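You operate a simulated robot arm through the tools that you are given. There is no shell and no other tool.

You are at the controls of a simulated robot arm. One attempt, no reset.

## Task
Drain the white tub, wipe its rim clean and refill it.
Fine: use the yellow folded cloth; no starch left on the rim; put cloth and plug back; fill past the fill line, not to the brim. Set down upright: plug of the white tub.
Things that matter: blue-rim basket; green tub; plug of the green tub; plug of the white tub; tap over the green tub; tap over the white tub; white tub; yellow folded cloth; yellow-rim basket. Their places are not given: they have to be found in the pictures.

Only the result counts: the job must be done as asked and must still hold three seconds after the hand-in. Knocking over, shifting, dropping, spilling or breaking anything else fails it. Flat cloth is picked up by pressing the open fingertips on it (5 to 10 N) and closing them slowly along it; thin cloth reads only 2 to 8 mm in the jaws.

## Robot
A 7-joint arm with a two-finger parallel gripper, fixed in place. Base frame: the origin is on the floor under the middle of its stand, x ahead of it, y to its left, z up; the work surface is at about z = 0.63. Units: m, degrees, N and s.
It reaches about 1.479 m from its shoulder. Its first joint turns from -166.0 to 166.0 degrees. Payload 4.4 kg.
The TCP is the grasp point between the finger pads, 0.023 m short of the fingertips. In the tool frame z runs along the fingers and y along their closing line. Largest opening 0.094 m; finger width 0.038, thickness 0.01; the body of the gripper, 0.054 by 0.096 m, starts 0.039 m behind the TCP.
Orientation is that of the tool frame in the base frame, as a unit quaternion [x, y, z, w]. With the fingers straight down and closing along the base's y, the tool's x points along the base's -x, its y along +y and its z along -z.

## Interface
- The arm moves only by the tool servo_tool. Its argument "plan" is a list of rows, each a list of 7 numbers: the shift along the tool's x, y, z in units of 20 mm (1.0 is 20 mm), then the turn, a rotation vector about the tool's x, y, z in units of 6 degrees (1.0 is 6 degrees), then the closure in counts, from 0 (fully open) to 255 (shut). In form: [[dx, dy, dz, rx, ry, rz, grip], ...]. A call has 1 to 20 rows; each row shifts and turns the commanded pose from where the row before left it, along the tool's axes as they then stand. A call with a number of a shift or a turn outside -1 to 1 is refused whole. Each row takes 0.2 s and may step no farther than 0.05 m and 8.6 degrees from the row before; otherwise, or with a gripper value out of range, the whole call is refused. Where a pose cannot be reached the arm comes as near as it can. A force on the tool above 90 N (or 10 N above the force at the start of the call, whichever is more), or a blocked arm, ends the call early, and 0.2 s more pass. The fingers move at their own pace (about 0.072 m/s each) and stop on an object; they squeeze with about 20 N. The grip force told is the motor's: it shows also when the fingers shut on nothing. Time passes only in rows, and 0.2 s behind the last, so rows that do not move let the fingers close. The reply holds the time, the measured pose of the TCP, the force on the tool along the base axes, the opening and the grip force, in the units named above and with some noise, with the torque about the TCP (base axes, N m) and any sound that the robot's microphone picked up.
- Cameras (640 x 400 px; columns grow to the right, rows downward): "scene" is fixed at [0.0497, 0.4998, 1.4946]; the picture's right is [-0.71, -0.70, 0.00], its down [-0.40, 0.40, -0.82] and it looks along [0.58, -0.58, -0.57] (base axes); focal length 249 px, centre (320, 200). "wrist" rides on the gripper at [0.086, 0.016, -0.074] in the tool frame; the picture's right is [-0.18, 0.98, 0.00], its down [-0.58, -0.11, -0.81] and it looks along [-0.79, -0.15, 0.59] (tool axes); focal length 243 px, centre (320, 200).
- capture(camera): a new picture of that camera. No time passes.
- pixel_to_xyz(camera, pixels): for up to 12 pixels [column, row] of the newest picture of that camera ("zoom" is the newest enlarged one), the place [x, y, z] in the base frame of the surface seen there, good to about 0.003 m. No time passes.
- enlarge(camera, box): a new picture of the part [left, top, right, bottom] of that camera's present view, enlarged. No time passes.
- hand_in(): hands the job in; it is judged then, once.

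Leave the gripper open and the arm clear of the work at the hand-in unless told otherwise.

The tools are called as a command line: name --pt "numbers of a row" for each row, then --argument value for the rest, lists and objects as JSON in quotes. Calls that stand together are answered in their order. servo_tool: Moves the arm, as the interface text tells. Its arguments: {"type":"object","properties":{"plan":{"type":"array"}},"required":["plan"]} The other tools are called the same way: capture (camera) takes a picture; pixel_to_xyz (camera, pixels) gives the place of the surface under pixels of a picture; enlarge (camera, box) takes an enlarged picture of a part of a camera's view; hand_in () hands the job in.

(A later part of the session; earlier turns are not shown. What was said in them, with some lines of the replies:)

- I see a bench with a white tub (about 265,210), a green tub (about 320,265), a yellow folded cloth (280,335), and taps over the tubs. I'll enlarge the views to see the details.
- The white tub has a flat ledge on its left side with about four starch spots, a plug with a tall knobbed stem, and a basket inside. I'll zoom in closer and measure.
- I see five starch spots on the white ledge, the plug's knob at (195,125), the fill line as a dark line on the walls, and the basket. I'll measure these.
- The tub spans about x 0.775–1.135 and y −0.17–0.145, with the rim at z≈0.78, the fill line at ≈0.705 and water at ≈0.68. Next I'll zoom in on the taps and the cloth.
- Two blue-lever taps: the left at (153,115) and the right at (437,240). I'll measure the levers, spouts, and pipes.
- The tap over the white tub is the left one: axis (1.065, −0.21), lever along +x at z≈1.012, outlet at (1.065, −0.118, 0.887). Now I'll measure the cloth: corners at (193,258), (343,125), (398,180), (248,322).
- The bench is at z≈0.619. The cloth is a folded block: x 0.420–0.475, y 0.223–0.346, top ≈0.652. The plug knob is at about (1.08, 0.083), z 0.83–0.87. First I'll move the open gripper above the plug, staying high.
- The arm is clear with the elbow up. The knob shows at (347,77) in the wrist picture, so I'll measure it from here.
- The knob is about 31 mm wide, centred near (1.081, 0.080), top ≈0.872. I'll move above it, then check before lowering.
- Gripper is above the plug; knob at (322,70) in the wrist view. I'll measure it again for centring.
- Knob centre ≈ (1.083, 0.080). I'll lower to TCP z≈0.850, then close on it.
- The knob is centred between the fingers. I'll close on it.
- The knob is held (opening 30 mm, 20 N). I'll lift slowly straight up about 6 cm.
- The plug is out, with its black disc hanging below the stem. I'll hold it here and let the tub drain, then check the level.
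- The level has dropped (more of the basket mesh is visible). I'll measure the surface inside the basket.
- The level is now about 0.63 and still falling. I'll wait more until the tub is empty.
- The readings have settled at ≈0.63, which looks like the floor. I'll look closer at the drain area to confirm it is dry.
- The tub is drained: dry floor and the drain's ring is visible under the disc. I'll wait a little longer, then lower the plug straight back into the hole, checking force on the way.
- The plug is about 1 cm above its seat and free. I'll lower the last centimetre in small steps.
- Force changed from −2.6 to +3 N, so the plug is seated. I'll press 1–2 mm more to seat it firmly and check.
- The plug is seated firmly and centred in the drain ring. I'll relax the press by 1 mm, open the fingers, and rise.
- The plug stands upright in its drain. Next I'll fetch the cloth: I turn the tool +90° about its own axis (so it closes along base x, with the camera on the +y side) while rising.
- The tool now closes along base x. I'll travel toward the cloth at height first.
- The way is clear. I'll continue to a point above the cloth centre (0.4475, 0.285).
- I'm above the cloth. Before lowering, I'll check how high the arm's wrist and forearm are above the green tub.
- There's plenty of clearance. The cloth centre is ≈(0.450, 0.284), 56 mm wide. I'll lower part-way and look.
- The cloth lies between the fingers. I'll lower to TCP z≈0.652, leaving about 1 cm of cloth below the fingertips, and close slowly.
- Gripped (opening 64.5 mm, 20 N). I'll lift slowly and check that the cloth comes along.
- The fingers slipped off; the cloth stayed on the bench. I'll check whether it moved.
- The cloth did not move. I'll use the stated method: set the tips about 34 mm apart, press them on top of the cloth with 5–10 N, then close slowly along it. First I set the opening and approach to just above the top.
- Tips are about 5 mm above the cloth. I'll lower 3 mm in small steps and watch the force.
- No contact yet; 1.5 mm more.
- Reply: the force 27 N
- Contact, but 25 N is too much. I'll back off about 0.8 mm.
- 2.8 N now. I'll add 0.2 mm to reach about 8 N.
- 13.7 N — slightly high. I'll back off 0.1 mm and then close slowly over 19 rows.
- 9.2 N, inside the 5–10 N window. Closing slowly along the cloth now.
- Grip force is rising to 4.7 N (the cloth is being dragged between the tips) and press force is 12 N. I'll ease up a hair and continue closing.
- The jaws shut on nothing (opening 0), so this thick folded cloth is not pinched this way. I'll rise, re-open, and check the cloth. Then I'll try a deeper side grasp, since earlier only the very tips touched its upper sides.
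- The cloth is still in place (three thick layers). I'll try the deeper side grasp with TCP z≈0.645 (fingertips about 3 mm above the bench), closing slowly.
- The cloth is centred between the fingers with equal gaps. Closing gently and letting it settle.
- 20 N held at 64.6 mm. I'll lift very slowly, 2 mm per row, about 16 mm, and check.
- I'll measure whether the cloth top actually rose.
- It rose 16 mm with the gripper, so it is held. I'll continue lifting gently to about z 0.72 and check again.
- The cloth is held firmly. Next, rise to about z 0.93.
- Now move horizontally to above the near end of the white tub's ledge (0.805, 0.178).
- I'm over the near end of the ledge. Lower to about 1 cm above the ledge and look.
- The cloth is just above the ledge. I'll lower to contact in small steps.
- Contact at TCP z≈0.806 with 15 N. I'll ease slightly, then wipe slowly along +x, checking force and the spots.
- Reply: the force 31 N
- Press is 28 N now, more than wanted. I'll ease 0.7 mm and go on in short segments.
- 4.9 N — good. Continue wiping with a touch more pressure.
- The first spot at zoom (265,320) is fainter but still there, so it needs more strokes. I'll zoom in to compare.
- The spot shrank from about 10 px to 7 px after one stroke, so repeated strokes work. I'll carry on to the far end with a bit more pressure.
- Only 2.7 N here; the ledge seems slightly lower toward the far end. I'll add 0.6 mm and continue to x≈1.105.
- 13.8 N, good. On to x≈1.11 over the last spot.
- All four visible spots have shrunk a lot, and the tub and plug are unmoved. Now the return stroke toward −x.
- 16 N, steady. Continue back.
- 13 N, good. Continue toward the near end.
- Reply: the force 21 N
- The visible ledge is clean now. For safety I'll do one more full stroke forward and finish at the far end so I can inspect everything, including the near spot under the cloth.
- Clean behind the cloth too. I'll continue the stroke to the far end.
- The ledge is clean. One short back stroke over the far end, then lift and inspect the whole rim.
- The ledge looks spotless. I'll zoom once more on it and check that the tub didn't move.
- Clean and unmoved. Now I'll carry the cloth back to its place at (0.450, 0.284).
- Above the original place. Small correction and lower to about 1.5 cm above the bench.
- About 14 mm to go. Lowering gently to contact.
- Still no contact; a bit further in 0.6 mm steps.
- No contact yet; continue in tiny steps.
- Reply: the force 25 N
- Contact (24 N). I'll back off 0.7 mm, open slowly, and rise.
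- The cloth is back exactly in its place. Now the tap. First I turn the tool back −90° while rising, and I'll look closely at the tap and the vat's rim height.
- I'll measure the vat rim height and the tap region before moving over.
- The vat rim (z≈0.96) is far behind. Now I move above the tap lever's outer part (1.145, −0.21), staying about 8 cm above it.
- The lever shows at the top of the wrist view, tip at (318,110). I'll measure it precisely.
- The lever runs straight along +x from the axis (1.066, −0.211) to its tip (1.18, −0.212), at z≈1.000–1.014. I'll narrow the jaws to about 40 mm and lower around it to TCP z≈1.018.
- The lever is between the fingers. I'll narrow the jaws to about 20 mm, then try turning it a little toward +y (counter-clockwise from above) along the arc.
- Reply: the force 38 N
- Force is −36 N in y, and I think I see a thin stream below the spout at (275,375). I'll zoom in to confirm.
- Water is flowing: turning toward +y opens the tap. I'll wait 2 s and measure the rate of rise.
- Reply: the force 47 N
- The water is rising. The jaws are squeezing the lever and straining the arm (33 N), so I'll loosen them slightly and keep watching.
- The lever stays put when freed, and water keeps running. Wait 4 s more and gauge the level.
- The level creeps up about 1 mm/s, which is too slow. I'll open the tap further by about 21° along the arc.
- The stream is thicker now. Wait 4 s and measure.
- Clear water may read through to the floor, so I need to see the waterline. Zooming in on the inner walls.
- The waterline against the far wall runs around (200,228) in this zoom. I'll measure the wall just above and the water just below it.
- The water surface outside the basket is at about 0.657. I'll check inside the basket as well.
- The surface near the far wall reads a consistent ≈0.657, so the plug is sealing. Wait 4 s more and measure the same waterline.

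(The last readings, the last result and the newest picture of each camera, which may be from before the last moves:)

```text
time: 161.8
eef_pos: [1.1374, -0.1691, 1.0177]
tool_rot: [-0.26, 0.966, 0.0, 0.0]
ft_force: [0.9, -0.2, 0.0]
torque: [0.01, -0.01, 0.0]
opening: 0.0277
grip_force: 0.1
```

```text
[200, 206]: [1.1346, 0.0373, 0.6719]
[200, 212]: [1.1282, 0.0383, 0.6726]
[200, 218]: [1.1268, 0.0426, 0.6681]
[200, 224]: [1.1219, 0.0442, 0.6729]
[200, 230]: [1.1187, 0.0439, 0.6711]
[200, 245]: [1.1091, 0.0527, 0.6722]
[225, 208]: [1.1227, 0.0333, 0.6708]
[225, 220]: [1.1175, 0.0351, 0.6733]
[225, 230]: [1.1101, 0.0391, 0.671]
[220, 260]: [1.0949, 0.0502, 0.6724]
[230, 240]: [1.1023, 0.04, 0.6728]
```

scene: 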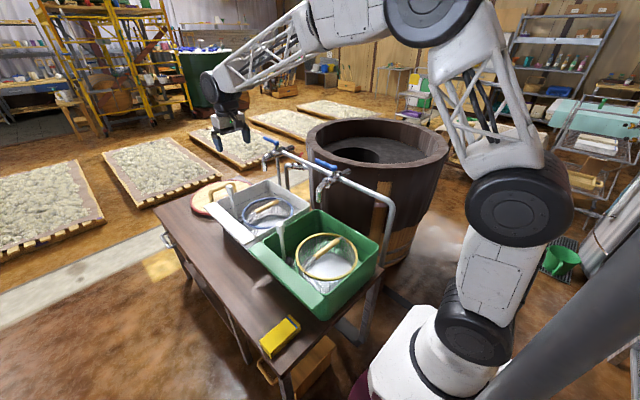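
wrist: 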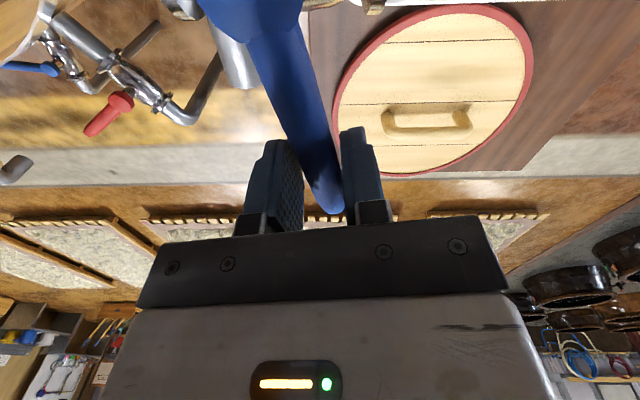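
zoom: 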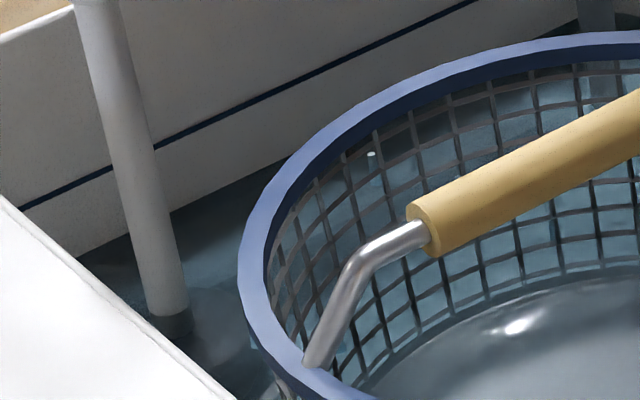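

Level 0.672, rising about 3.8 mm/s. The fill line is at ≈0.705; I aim for ≈0.728. Waiting another 8 s.

servo_tool --pt "0 0 0 0 0 0 180" --pt "0 0 0 0 0 0 180" --pt "0 0 0 0 0 0 180" --pt "0 0 0 0 0 0 180" --pt "0 0 0 0 0 0 180" --pt "0 0 0 0 0 0 180" --pt "0 0 0 0 0 0 180" --pt "0 0 0 0 0 0 180" --pt "0 0 0 0 0 0 180" --pt "0 0 0 0 0 0 180" --pt "0 0 0 0 0 0 180" --pt "0 0 0 0 0 0 180" --pt "0 0 0 0 0 0 180" --pt "0 0 0 0 0 0 180" --pt "0 0 0 0 0 0 180" --pt "0 0 0 0 0 0 180" --pt "0 0 0 0 0 0 180" --pt "0 0 0 0 0 0 180" --pt "0 0 0 0 0 0 180"

servo_tool --pt "0 0 0 0 0 0 180" --pt "0 0 0 0 0 0 180" --pt "0 0 0 0 0 0 180" --pt "0 0 0 0 0 0 180" --pt "0 0 0 0 0 0 180" --pt "0 0 0 0 0 0 180" --pt "0 0 0 0 0 0 180" --pt "0 0 0 0 0 0 180" --pt "0 0 0 0 0 0 180" --pt "0 0 0 0 0 0 180" --pt "0 0 0 0 0 0 180" --pt "0 0 0 0 0 0 180" --pt "0 0 0 0 0 0 180" --pt "0 0 0 0 0 0 180"

enlarge --camera "scene" --box '[190, 165, 320, 245]'

pixel_to_xyz --camera "zoom" --pixels '[[240, 230], [245, 240], [250, 220], [300, 170], [320, 165], [420, 155], [540, 235], [225, 240], [380, 280]]'

```text
time: 165.8
eef_pos: [1.1362, -0.1677, 1.0174]
tool_rot: [-0.259, 0.966, -0.001, -0.001]
ft_force: [0.6, 0.6, -0.4]
torque: [0.02, 0.01, 0.02]
opening: 0.0275
grip_force: 0.1
```

```text
time: 168.8
eef_pos: [1.1384, -0.169, 1.0182]
tool_rot: [-0.259, 0.966, 0.001, 0.0]
ft_force: [1.4, -0.3, 0.7]
torque: [-0.01, -0.02, 0.0]
opening: 0.0275
grip_force: 0.0
```

```text
4.92 times, centred on (255, 205) of scene
```

zoom: 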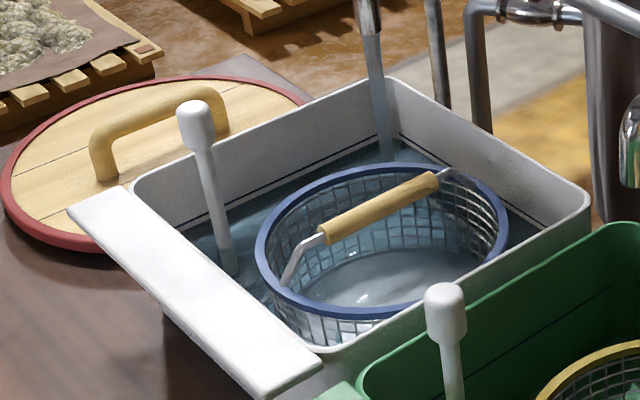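

```text
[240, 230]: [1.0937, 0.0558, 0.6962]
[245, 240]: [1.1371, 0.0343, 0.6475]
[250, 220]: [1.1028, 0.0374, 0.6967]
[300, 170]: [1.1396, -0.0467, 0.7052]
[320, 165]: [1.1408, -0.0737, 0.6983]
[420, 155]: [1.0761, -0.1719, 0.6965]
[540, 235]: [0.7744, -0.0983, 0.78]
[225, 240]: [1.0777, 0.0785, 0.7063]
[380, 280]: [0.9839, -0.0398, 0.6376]
```

The level is 0.6965, just under the fill line. I'll wait about 6 s more, then check.

servo_tool --pt "0 0 0 0 0 0 180" --pt "0 0 0 0 0 0 180" --pt "0 0 0 0 0 0 180" --pt "0 0 0 0 0 0 180" --pt "0 0 0 0 0 0 180" --pt "0 0 0 0 0 0 180" --pt "0 0 0 0 0 0 180" --pt "0 0 0 0 0 0 180" --pt "0 0 0 0 0 0 180" --pt "0 0 0 0 0 0 180" --pt "0 0 0 0 0 0 180" --pt "0 0 0 0 0 0 180" --pt "0 0 0 0 0 0 180" --pt "0 0 0 0 0 0 180" --pt "0 0 0 0 0 0 180" --pt "0 0 0 0 0 0 180" --pt "0 0 0 0 0 0 180" --pt "0 0 0 0 0 0 180" --pt "0 0 0 0 0 0 180" --pt "0 0 0 0 0 0 180"

servo_tool --pt "0 0 0 0 0 0 180" --pt "0 0 0 0 0 0 180" --pt "0 0 0 0 0 0 180" --pt "0 0 0 0 0 0 180" --pt "0 0 0 0 0 0 180" --pt "0 0 0 0 0 0 180" --pt "0 0 0 0 0 0 180" --pt "0 0 0 0 0 0 180"

enlarge --camera "scene" --box '[190, 165, 320, 245]'

pixel_to_xyz --camera "zoom" --pixels '[[240, 230], [245, 215], [250, 210], [300, 165], [320, 155], [420, 145], [245, 200], [235, 220], [380, 280]]'

```text
time: 173.0
eef_pos: [1.1362, -0.1688, 1.0171]
tool_rot: [-0.259, 0.966, 0.0, 0.0]
ft_force: [-0.1, 0.7, 0.9]
torque: [0.02, 0.03, 0.0]
opening: 0.0275
grip_force: 0.0
```

```text
time: 174.8
eef_pos: [1.1372, -0.1686, 1.018]
tool_rot: [-0.259, 0.966, 0.001, 0.0]
ft_force: [-0.2, 0.7, -0.3]
torque: [0.0, -0.01, 0.02]
opening: 0.0274
grip_force: 0.2
```

```text
4.92 times, centred on (255, 205) of scene
```

zoom: 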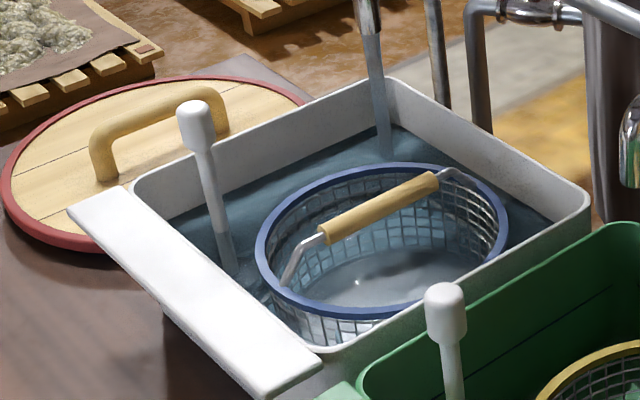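

```text
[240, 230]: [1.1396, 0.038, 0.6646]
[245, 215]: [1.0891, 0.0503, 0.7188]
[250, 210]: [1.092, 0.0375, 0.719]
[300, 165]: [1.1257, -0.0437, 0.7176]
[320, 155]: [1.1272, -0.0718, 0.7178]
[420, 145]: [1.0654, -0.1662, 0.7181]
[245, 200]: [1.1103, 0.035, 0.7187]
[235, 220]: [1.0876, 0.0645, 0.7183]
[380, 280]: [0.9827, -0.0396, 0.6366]
```

The level is 0.7185, past the fill line (0.705) and well under the brim (0.778). Close the tap now, turning back along the arc.

servo_tool --pt "0.0157 -0.359 0 0 0 0.833 180" --pt "0.0157 -0.359 0 0 0 0.833 180" --pt "0.0157 -0.359 0 0 0 0.833 180" --pt "0.0157 -0.359 0 0 0 0.833 180" --pt "0.0157 -0.359 0 0 0 0.833 180" --pt "0.0157 -0.359 0 0 0 0.833 180" --pt "0 -0.08 0 0 0 0 180"

enlarge --camera "scene" --box '[235, 110, 335, 190]'

enlarge --camera "wrist" --box '[160, 0, 480, 240]'

```text
time: 176.4
eef_pos: [1.1475, -0.2127, 1.0183]
tool_rot: [0.0, 1.0, -0.001, 0.0]
ft_force: [0.4, 0.5, -0.3]
torque: [-0.02, 0.05, 0.02]
opening: 0.0286
grip_force: 1.1
```

```text
5.00 times, centred on (285, 150) of scene
```

zoom: 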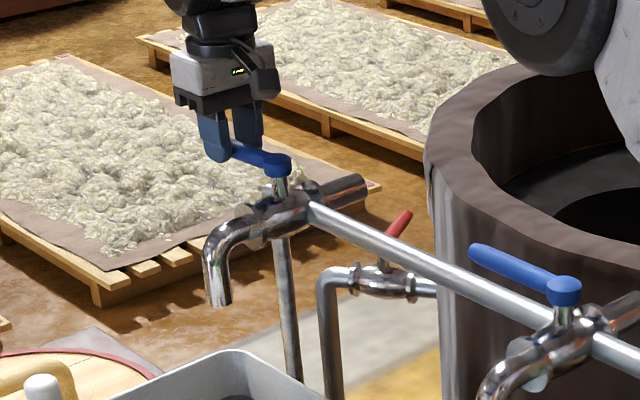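

```text
1.67 times, centred on (320, 120) of wrist
```

zoom: 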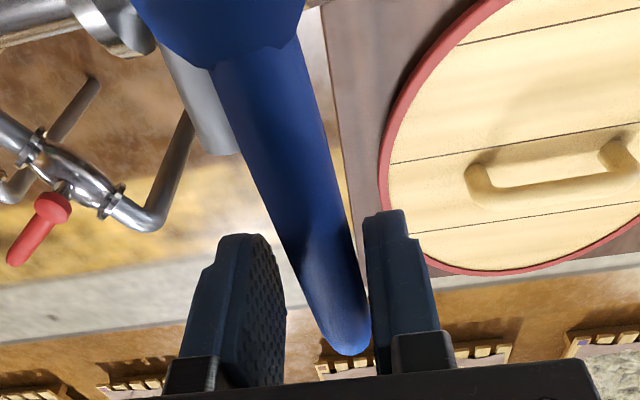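

The stream has stopped. I'll nudge slightly further to make sure the lever is fully at its closed position, watching the force.

servo_tool --pt "0 -0.06 0 0 0 0 180" --pt "0 0 0 0 0 0 180"

enlarge --camera "scene" --box '[245, 120, 375, 200]'

pixel_to_xyz --camera "zoom" --pixels '[[153, 110], [120, 98], [130, 102], [97, 90], [97, 270]]'

```text
time: 177.0
eef_pos: [1.1479, -0.2139, 1.0182]
tool_rot: [0.0, 1.0, 0.0, 0.0]
ft_force: [0.7, 1.3, 1.3]
torque: [0.01, -0.02, 0.04]
opening: 0.0285
grip_force: 0.6
```

```text
4.92 times, centred on (310, 160) of scene
```

zoom: 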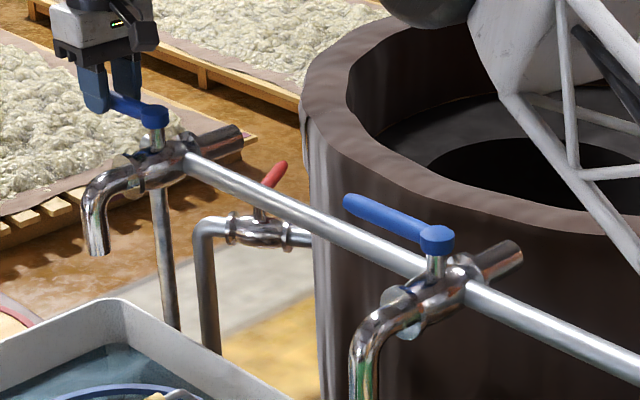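

```text
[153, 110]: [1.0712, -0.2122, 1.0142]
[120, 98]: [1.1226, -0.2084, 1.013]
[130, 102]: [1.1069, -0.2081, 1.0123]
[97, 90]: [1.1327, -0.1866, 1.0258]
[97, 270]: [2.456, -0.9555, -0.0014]
```

The lever is within about 2° of its original closed position. A bit more, to feel its stop.

servo_tool --pt "0 -0.06 0 0 0 0 180" --pt "0 -0.06 0 0 0 0 180" --pt "0 0 0 0 0 0 180"

```text
time: 177.8
eef_pos: [1.1488, -0.2155, 1.0168]
tool_rot: [0.0, 1.0, -0.001, 0.0]
ft_force: [1.6, 0.8, 1.6]
torque: [0.04, -0.06, 0.0]
opening: 0.0283
grip_force: 0.9
```

No stop felt yet. I'll measure the lever's angle with the wrist camera.

capture --camera "wrist"

pixel_to_xyz --camera "wrist" --pixels '[[262, 60], [275, 60], [288, 60], [290, 120], [305, 120], [318, 120], [310, 180], [325, 180], [320, 150], [250, 15]]'

enlarge --camera "scene" --box '[255, 120, 315, 180]'

pixel_to_xyz --camera "zoom" --pixels '[[215, 205], [190, 195], [160, 182], [140, 175], [225, 208], [245, 225]]'

```text
taken
```

wrist: 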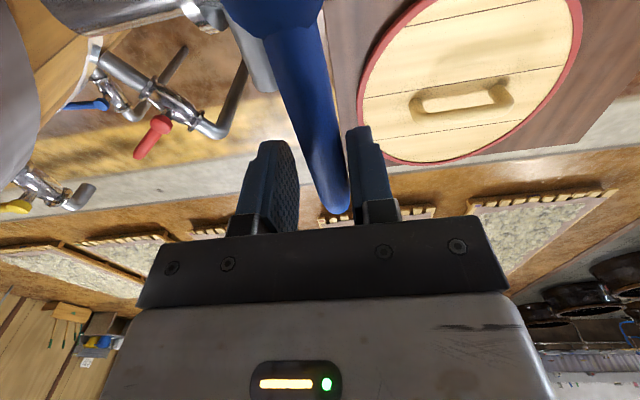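

```text
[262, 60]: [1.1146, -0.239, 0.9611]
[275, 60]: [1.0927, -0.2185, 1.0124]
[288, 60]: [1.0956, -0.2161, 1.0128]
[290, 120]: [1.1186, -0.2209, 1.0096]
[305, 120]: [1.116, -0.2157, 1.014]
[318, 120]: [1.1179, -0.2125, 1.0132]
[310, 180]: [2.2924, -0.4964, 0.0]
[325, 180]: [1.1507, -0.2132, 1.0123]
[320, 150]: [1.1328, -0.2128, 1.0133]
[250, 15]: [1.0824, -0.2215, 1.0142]
```

```text
6.67 times, centred on (285, 150) of scene
```

zoom: 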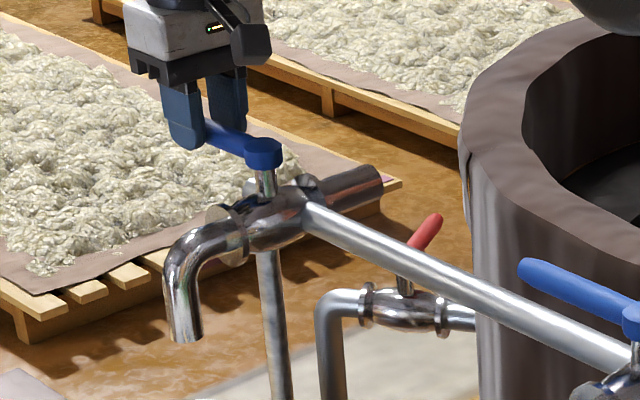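

```text
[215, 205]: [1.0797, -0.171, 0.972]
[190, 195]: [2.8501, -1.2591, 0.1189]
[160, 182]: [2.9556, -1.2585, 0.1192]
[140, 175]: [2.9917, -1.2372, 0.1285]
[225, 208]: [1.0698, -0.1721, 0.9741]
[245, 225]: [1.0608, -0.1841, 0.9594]
```

By comparing the pictures, the lever is within about 1° of its starting position. One more small nudge to feel the stop.

servo_tool --pt "0 -0.06 0 0 0 0 180" --pt "0 0 0 0 0 0 180"

```text
time: 178.4
eef_pos: [1.1471, -0.2172, 1.0171]
tool_rot: [0.0, 1.0, 0.0, 0.0]
ft_force: [0.3, 1.8, -0.3]
torque: [0.02, -0.04, 0.02]
opening: 0.0284
grip_force: 1.1
```

servo_tool --pt "0 -0.06 0 0 0 0 180" --pt "0 0 0 0 0 0 180"

capture --camera "wrist"

enlarge --camera "scene" --box '[190, 130, 320, 245]'

```text
time: 179.0
eef_pos: [1.1482, -0.2184, 1.0182]
tool_rot: [0.0, 1.0, -0.001, 0.0]
ft_force: [1.3, 1.9, -0.3]
torque: [0.02, -0.02, 0.01]
opening: 0.0286
grip_force: 1.1
```

```text
taken
```

wrist: 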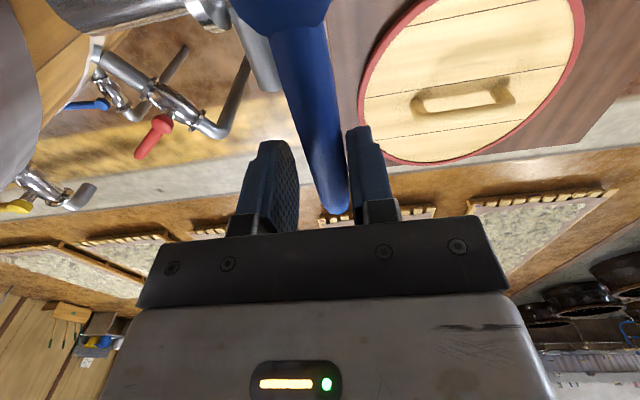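

```text
3.48 times, centred on (255, 188) of scene
```

zoom: 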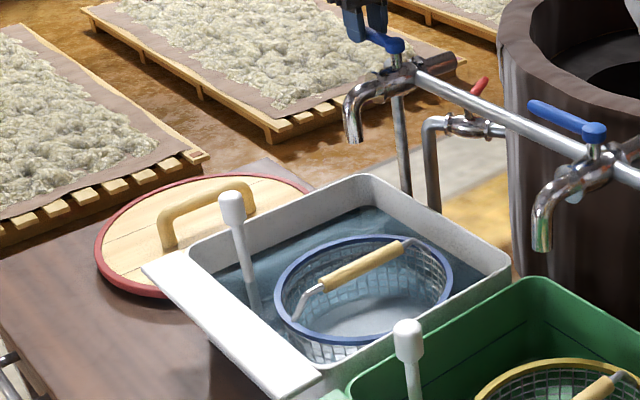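

No stream and the lever is back at its starting angle (along +x) within about 1°. I'll open the jaws to 40 mm to free the lever, and rise straight up.

servo_tool --pt "0 0 0 0 0 0 160" --pt "0 -0.1 0 0 0 0 146" --pt "0 0 0 0 0 0 146" --pt "0 0 -0.4 0 0 0 146" --pt "0 0 -0.8 0 0 0 146" --pt "0 0 -1 0 0 0 146" --pt "0 0 -1 0 0 0 146" --pt "0 0 -1 0 0 0 100" --pt "0 0 -1 0 0 0 50" --pt "0 0 -1 0 0 0 0" --pt "0 0 0 0 0 0 0"

capture --camera "wrist"

enlarge --camera "scene" --box '[245, 120, 375, 200]'

pixel_to_xyz --camera "zoom" --pixels '[[153, 110], [155, 122], [120, 98], [95, 90]]'

enlarge --camera "scene" --box '[190, 165, 320, 245]'

pixel_to_xyz --camera "zoom" --pixels '[[245, 215], [250, 210], [300, 165], [320, 155], [420, 145], [245, 200], [235, 220]]'

```text
time: 181.4
eef_pos: [1.1484, -0.2183, 1.141]
tool_rot: [-0.001, 1.0, -0.001, 0.0]
ft_force: [-0.5, 0.0, -0.6]
torque: [-0.01, 0.03, 0.03]
opening: 0.0941
grip_force: 0.1
```

```text
taken
```

wrist: 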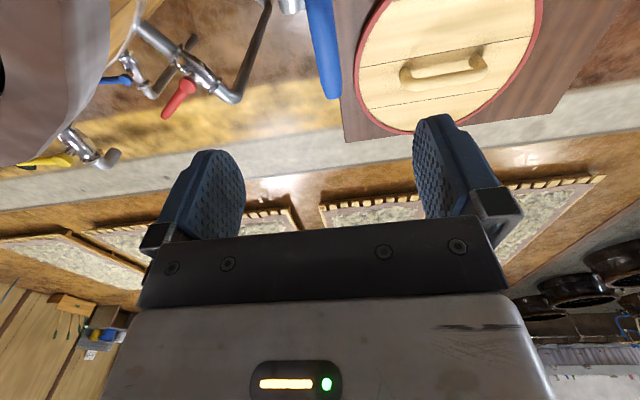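

```text
4.92 times, centred on (310, 160) of scene
```

zoom: 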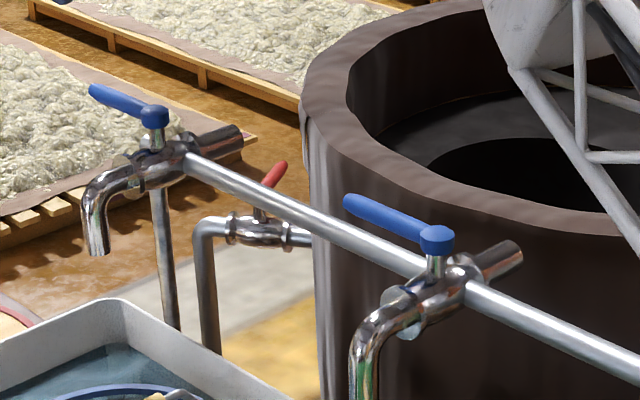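

```text
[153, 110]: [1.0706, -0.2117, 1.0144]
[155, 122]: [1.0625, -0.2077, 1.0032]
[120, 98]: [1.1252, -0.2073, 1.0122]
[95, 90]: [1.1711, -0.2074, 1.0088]
```

```text
4.92 times, centred on (255, 205) of scene
```

zoom: 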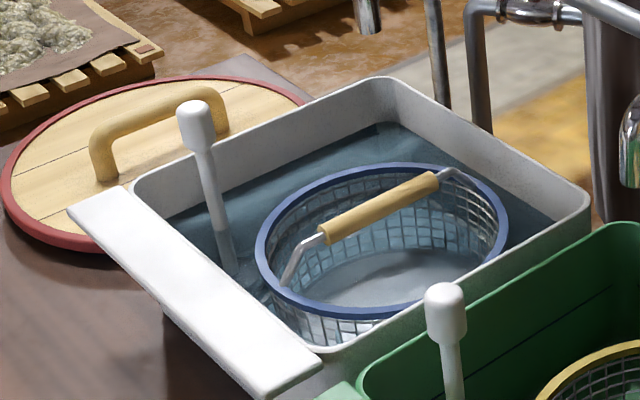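

```text
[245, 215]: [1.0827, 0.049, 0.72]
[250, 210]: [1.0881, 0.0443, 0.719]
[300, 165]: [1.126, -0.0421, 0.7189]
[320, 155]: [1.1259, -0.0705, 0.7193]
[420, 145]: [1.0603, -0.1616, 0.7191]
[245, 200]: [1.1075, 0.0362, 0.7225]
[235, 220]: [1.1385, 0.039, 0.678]
```

The lever sits exactly as at the start, and the level is 0.7195 (line ≈0.705, brim ≈0.778). I'll move the arm clear toward its start pose, then check that the level holds and nothing else changed.

servo_tool --pt "0 0 -1 0 0 0 0" --pt "0 0 -1 0 0 0 0" --pt "0.5 0.3 -1 0 0 0 0" --pt "1 0.6 -0.5 0 0 0 0" --pt "1 0.6 -0.5 0 0 0 0" --pt "1 0.6 -0.5 0 0 0 0" --pt "1 0.6 -0.5 0 0 0 0" --pt "1 0.6 -0.5 0 0 0 0" --pt "1 0.6 -0.5 0 0 0 0" --pt "1 0.6 -0.5 0 0 0 0" --pt "1 0.6 -0.5 0 0 0 0" --pt "1 0.6 -0.5 0 0 0 0" --pt "1 0.6 -0.5 0 0 0 0" --pt "1 0.6 -0.5 0 0 0 0" --pt "1 0.6 -0.5 0 0 0 0" --pt "1 0.6 -0.5 0 0 0 0" --pt "1 0.6 0 0 0 0 0" --pt "1 0.6 0 0 0 0 0" --pt "1 0.6 0 0 0 0 0" --pt "0 0 0 0 0 0 0"

capture --camera "scene"

capture --camera "wrist"

enlarge --camera "scene" --box '[190, 165, 320, 245]'

pixel_to_xyz --camera "zoom" --pixels '[[245, 215], [250, 210], [300, 165], [320, 155], [420, 145], [245, 200], [195, 125], [378, 80], [588, 205], [330, 352]]'

```text
time: 185.6
eef_pos: [0.8185, -0.0221, 1.3325]
tool_rot: [0.0, 1.0, -0.001, -0.001]
ft_force: [0.2, 0.9, 0.7]
torque: [-0.01, 0.01, 0.0]
opening: 0.0938
grip_force: 0.1
```

```text
taken
```

scene: 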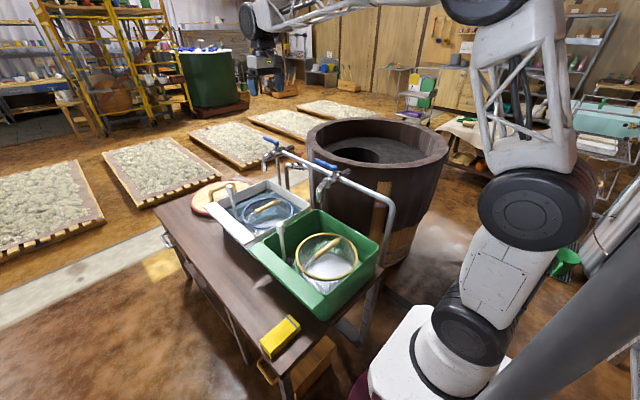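

```text
taken
```

wrist: 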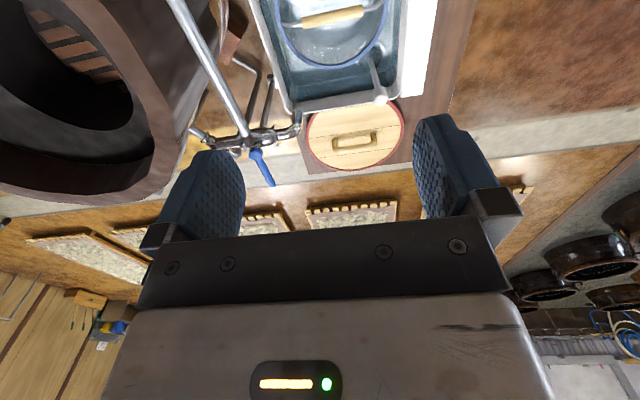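

```text
4.92 times, centred on (255, 205) of scene
```

zoom: 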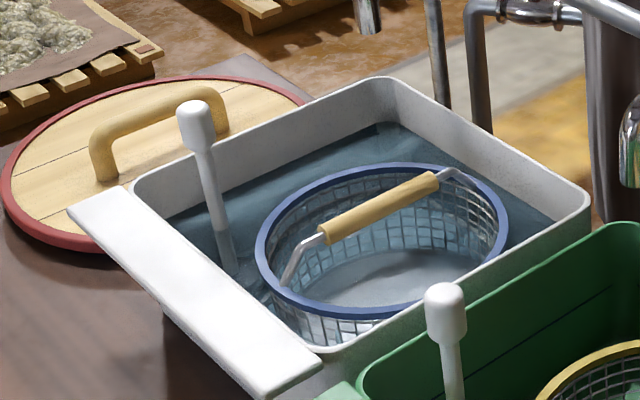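

```text
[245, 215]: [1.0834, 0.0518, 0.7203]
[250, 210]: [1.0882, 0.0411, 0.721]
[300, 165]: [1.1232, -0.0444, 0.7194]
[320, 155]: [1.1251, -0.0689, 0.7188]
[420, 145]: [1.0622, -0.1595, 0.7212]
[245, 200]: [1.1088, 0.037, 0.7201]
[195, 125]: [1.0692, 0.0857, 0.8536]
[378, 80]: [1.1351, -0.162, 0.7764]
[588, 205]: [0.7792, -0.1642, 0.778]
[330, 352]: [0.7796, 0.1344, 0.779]
```

The level holds at 0.720, the basket, tub and plug are unmoved. A last close look at the ledge, the tap outlet, and the cloth.

enlarge --camera "wrist" --box '[230, 0, 470, 150]'

enlarge --camera "scene" --box '[210, 195, 280, 250]'

enlarge --camera "scene" --box '[200, 220, 400, 380]'

enlarge --camera "scene" --box '[255, 130, 315, 180]'

```text
2.67 times, centred on (350, 75) of wrist
```

zoom: 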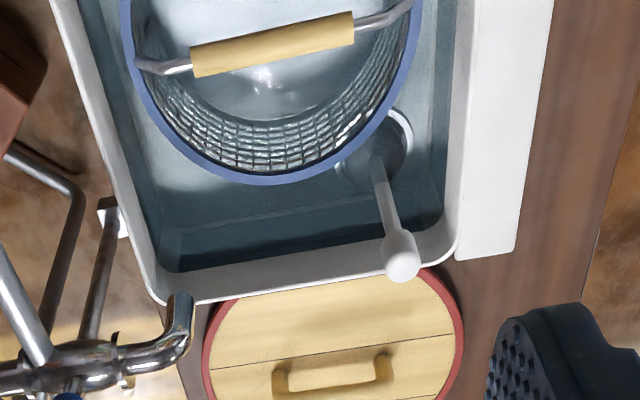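

```text
7.27 times, centred on (245, 222) of scene
```

zoom: 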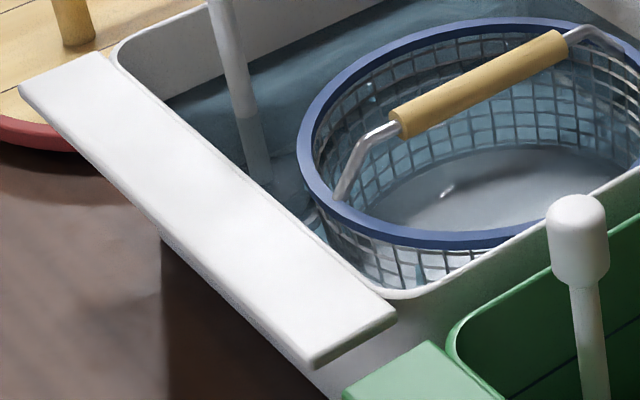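

```text
2.50 times, centred on (300, 300) of scene
```

zoom: 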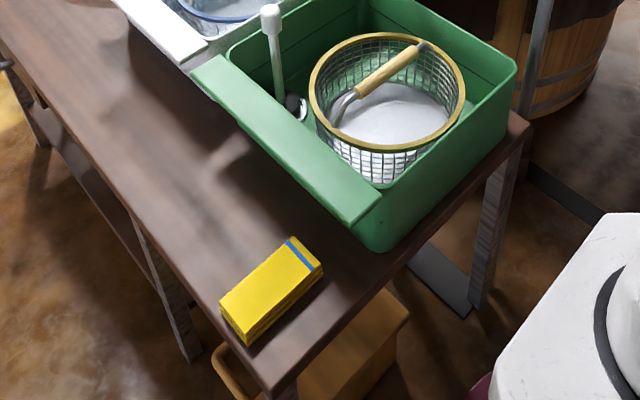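

```text
8.00 times, centred on (285, 155) of scene
```

zoom: 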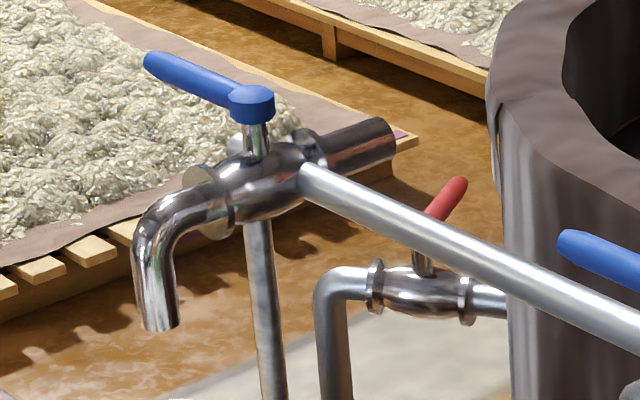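

Everything checks out. The rim is clean, the plug is upright in its drain, the cloth is back in place, and the tap is shut with no drip. The water stands past the fill line and well below the brim, and the arm is clear with the gripper open. Handing in.

hand_in

```text
The job is handed in.
```

The white tub has been drained, its rim wiped clean and the tub refilled, and the job is handed in. I haven't been told whether it passed.

- **Drain:** I lifted the plug until the floor of the tub showed, then set it back upright in its drain. The refilled water level held steady afterwards, so it is sealing.
- **Rim:** I wiped the ledge with the yellow folded cloth, three full strokes plus a short one. All five starch spots are gone in the last pictures.
- **Cloth:** It is back where it started, to within about 2 mm. It took three tries to pick up, but it did not move from its place during the failed ones.
- **Refill:** The water stands at about z = 0.720. The fill line is at about 0.705 and the brim at about 0.778.
- **Tap:** The lever is back at its starting angle and nothing is running or dripping. I did not feel a hard stop when closing it, so I judged it closed from the pictures.
- **Everything else:** I saw no shift or spill in the final views; the white tub, its plug and its basket measured or looked exactly as before. The arm is clear and the gripper open.
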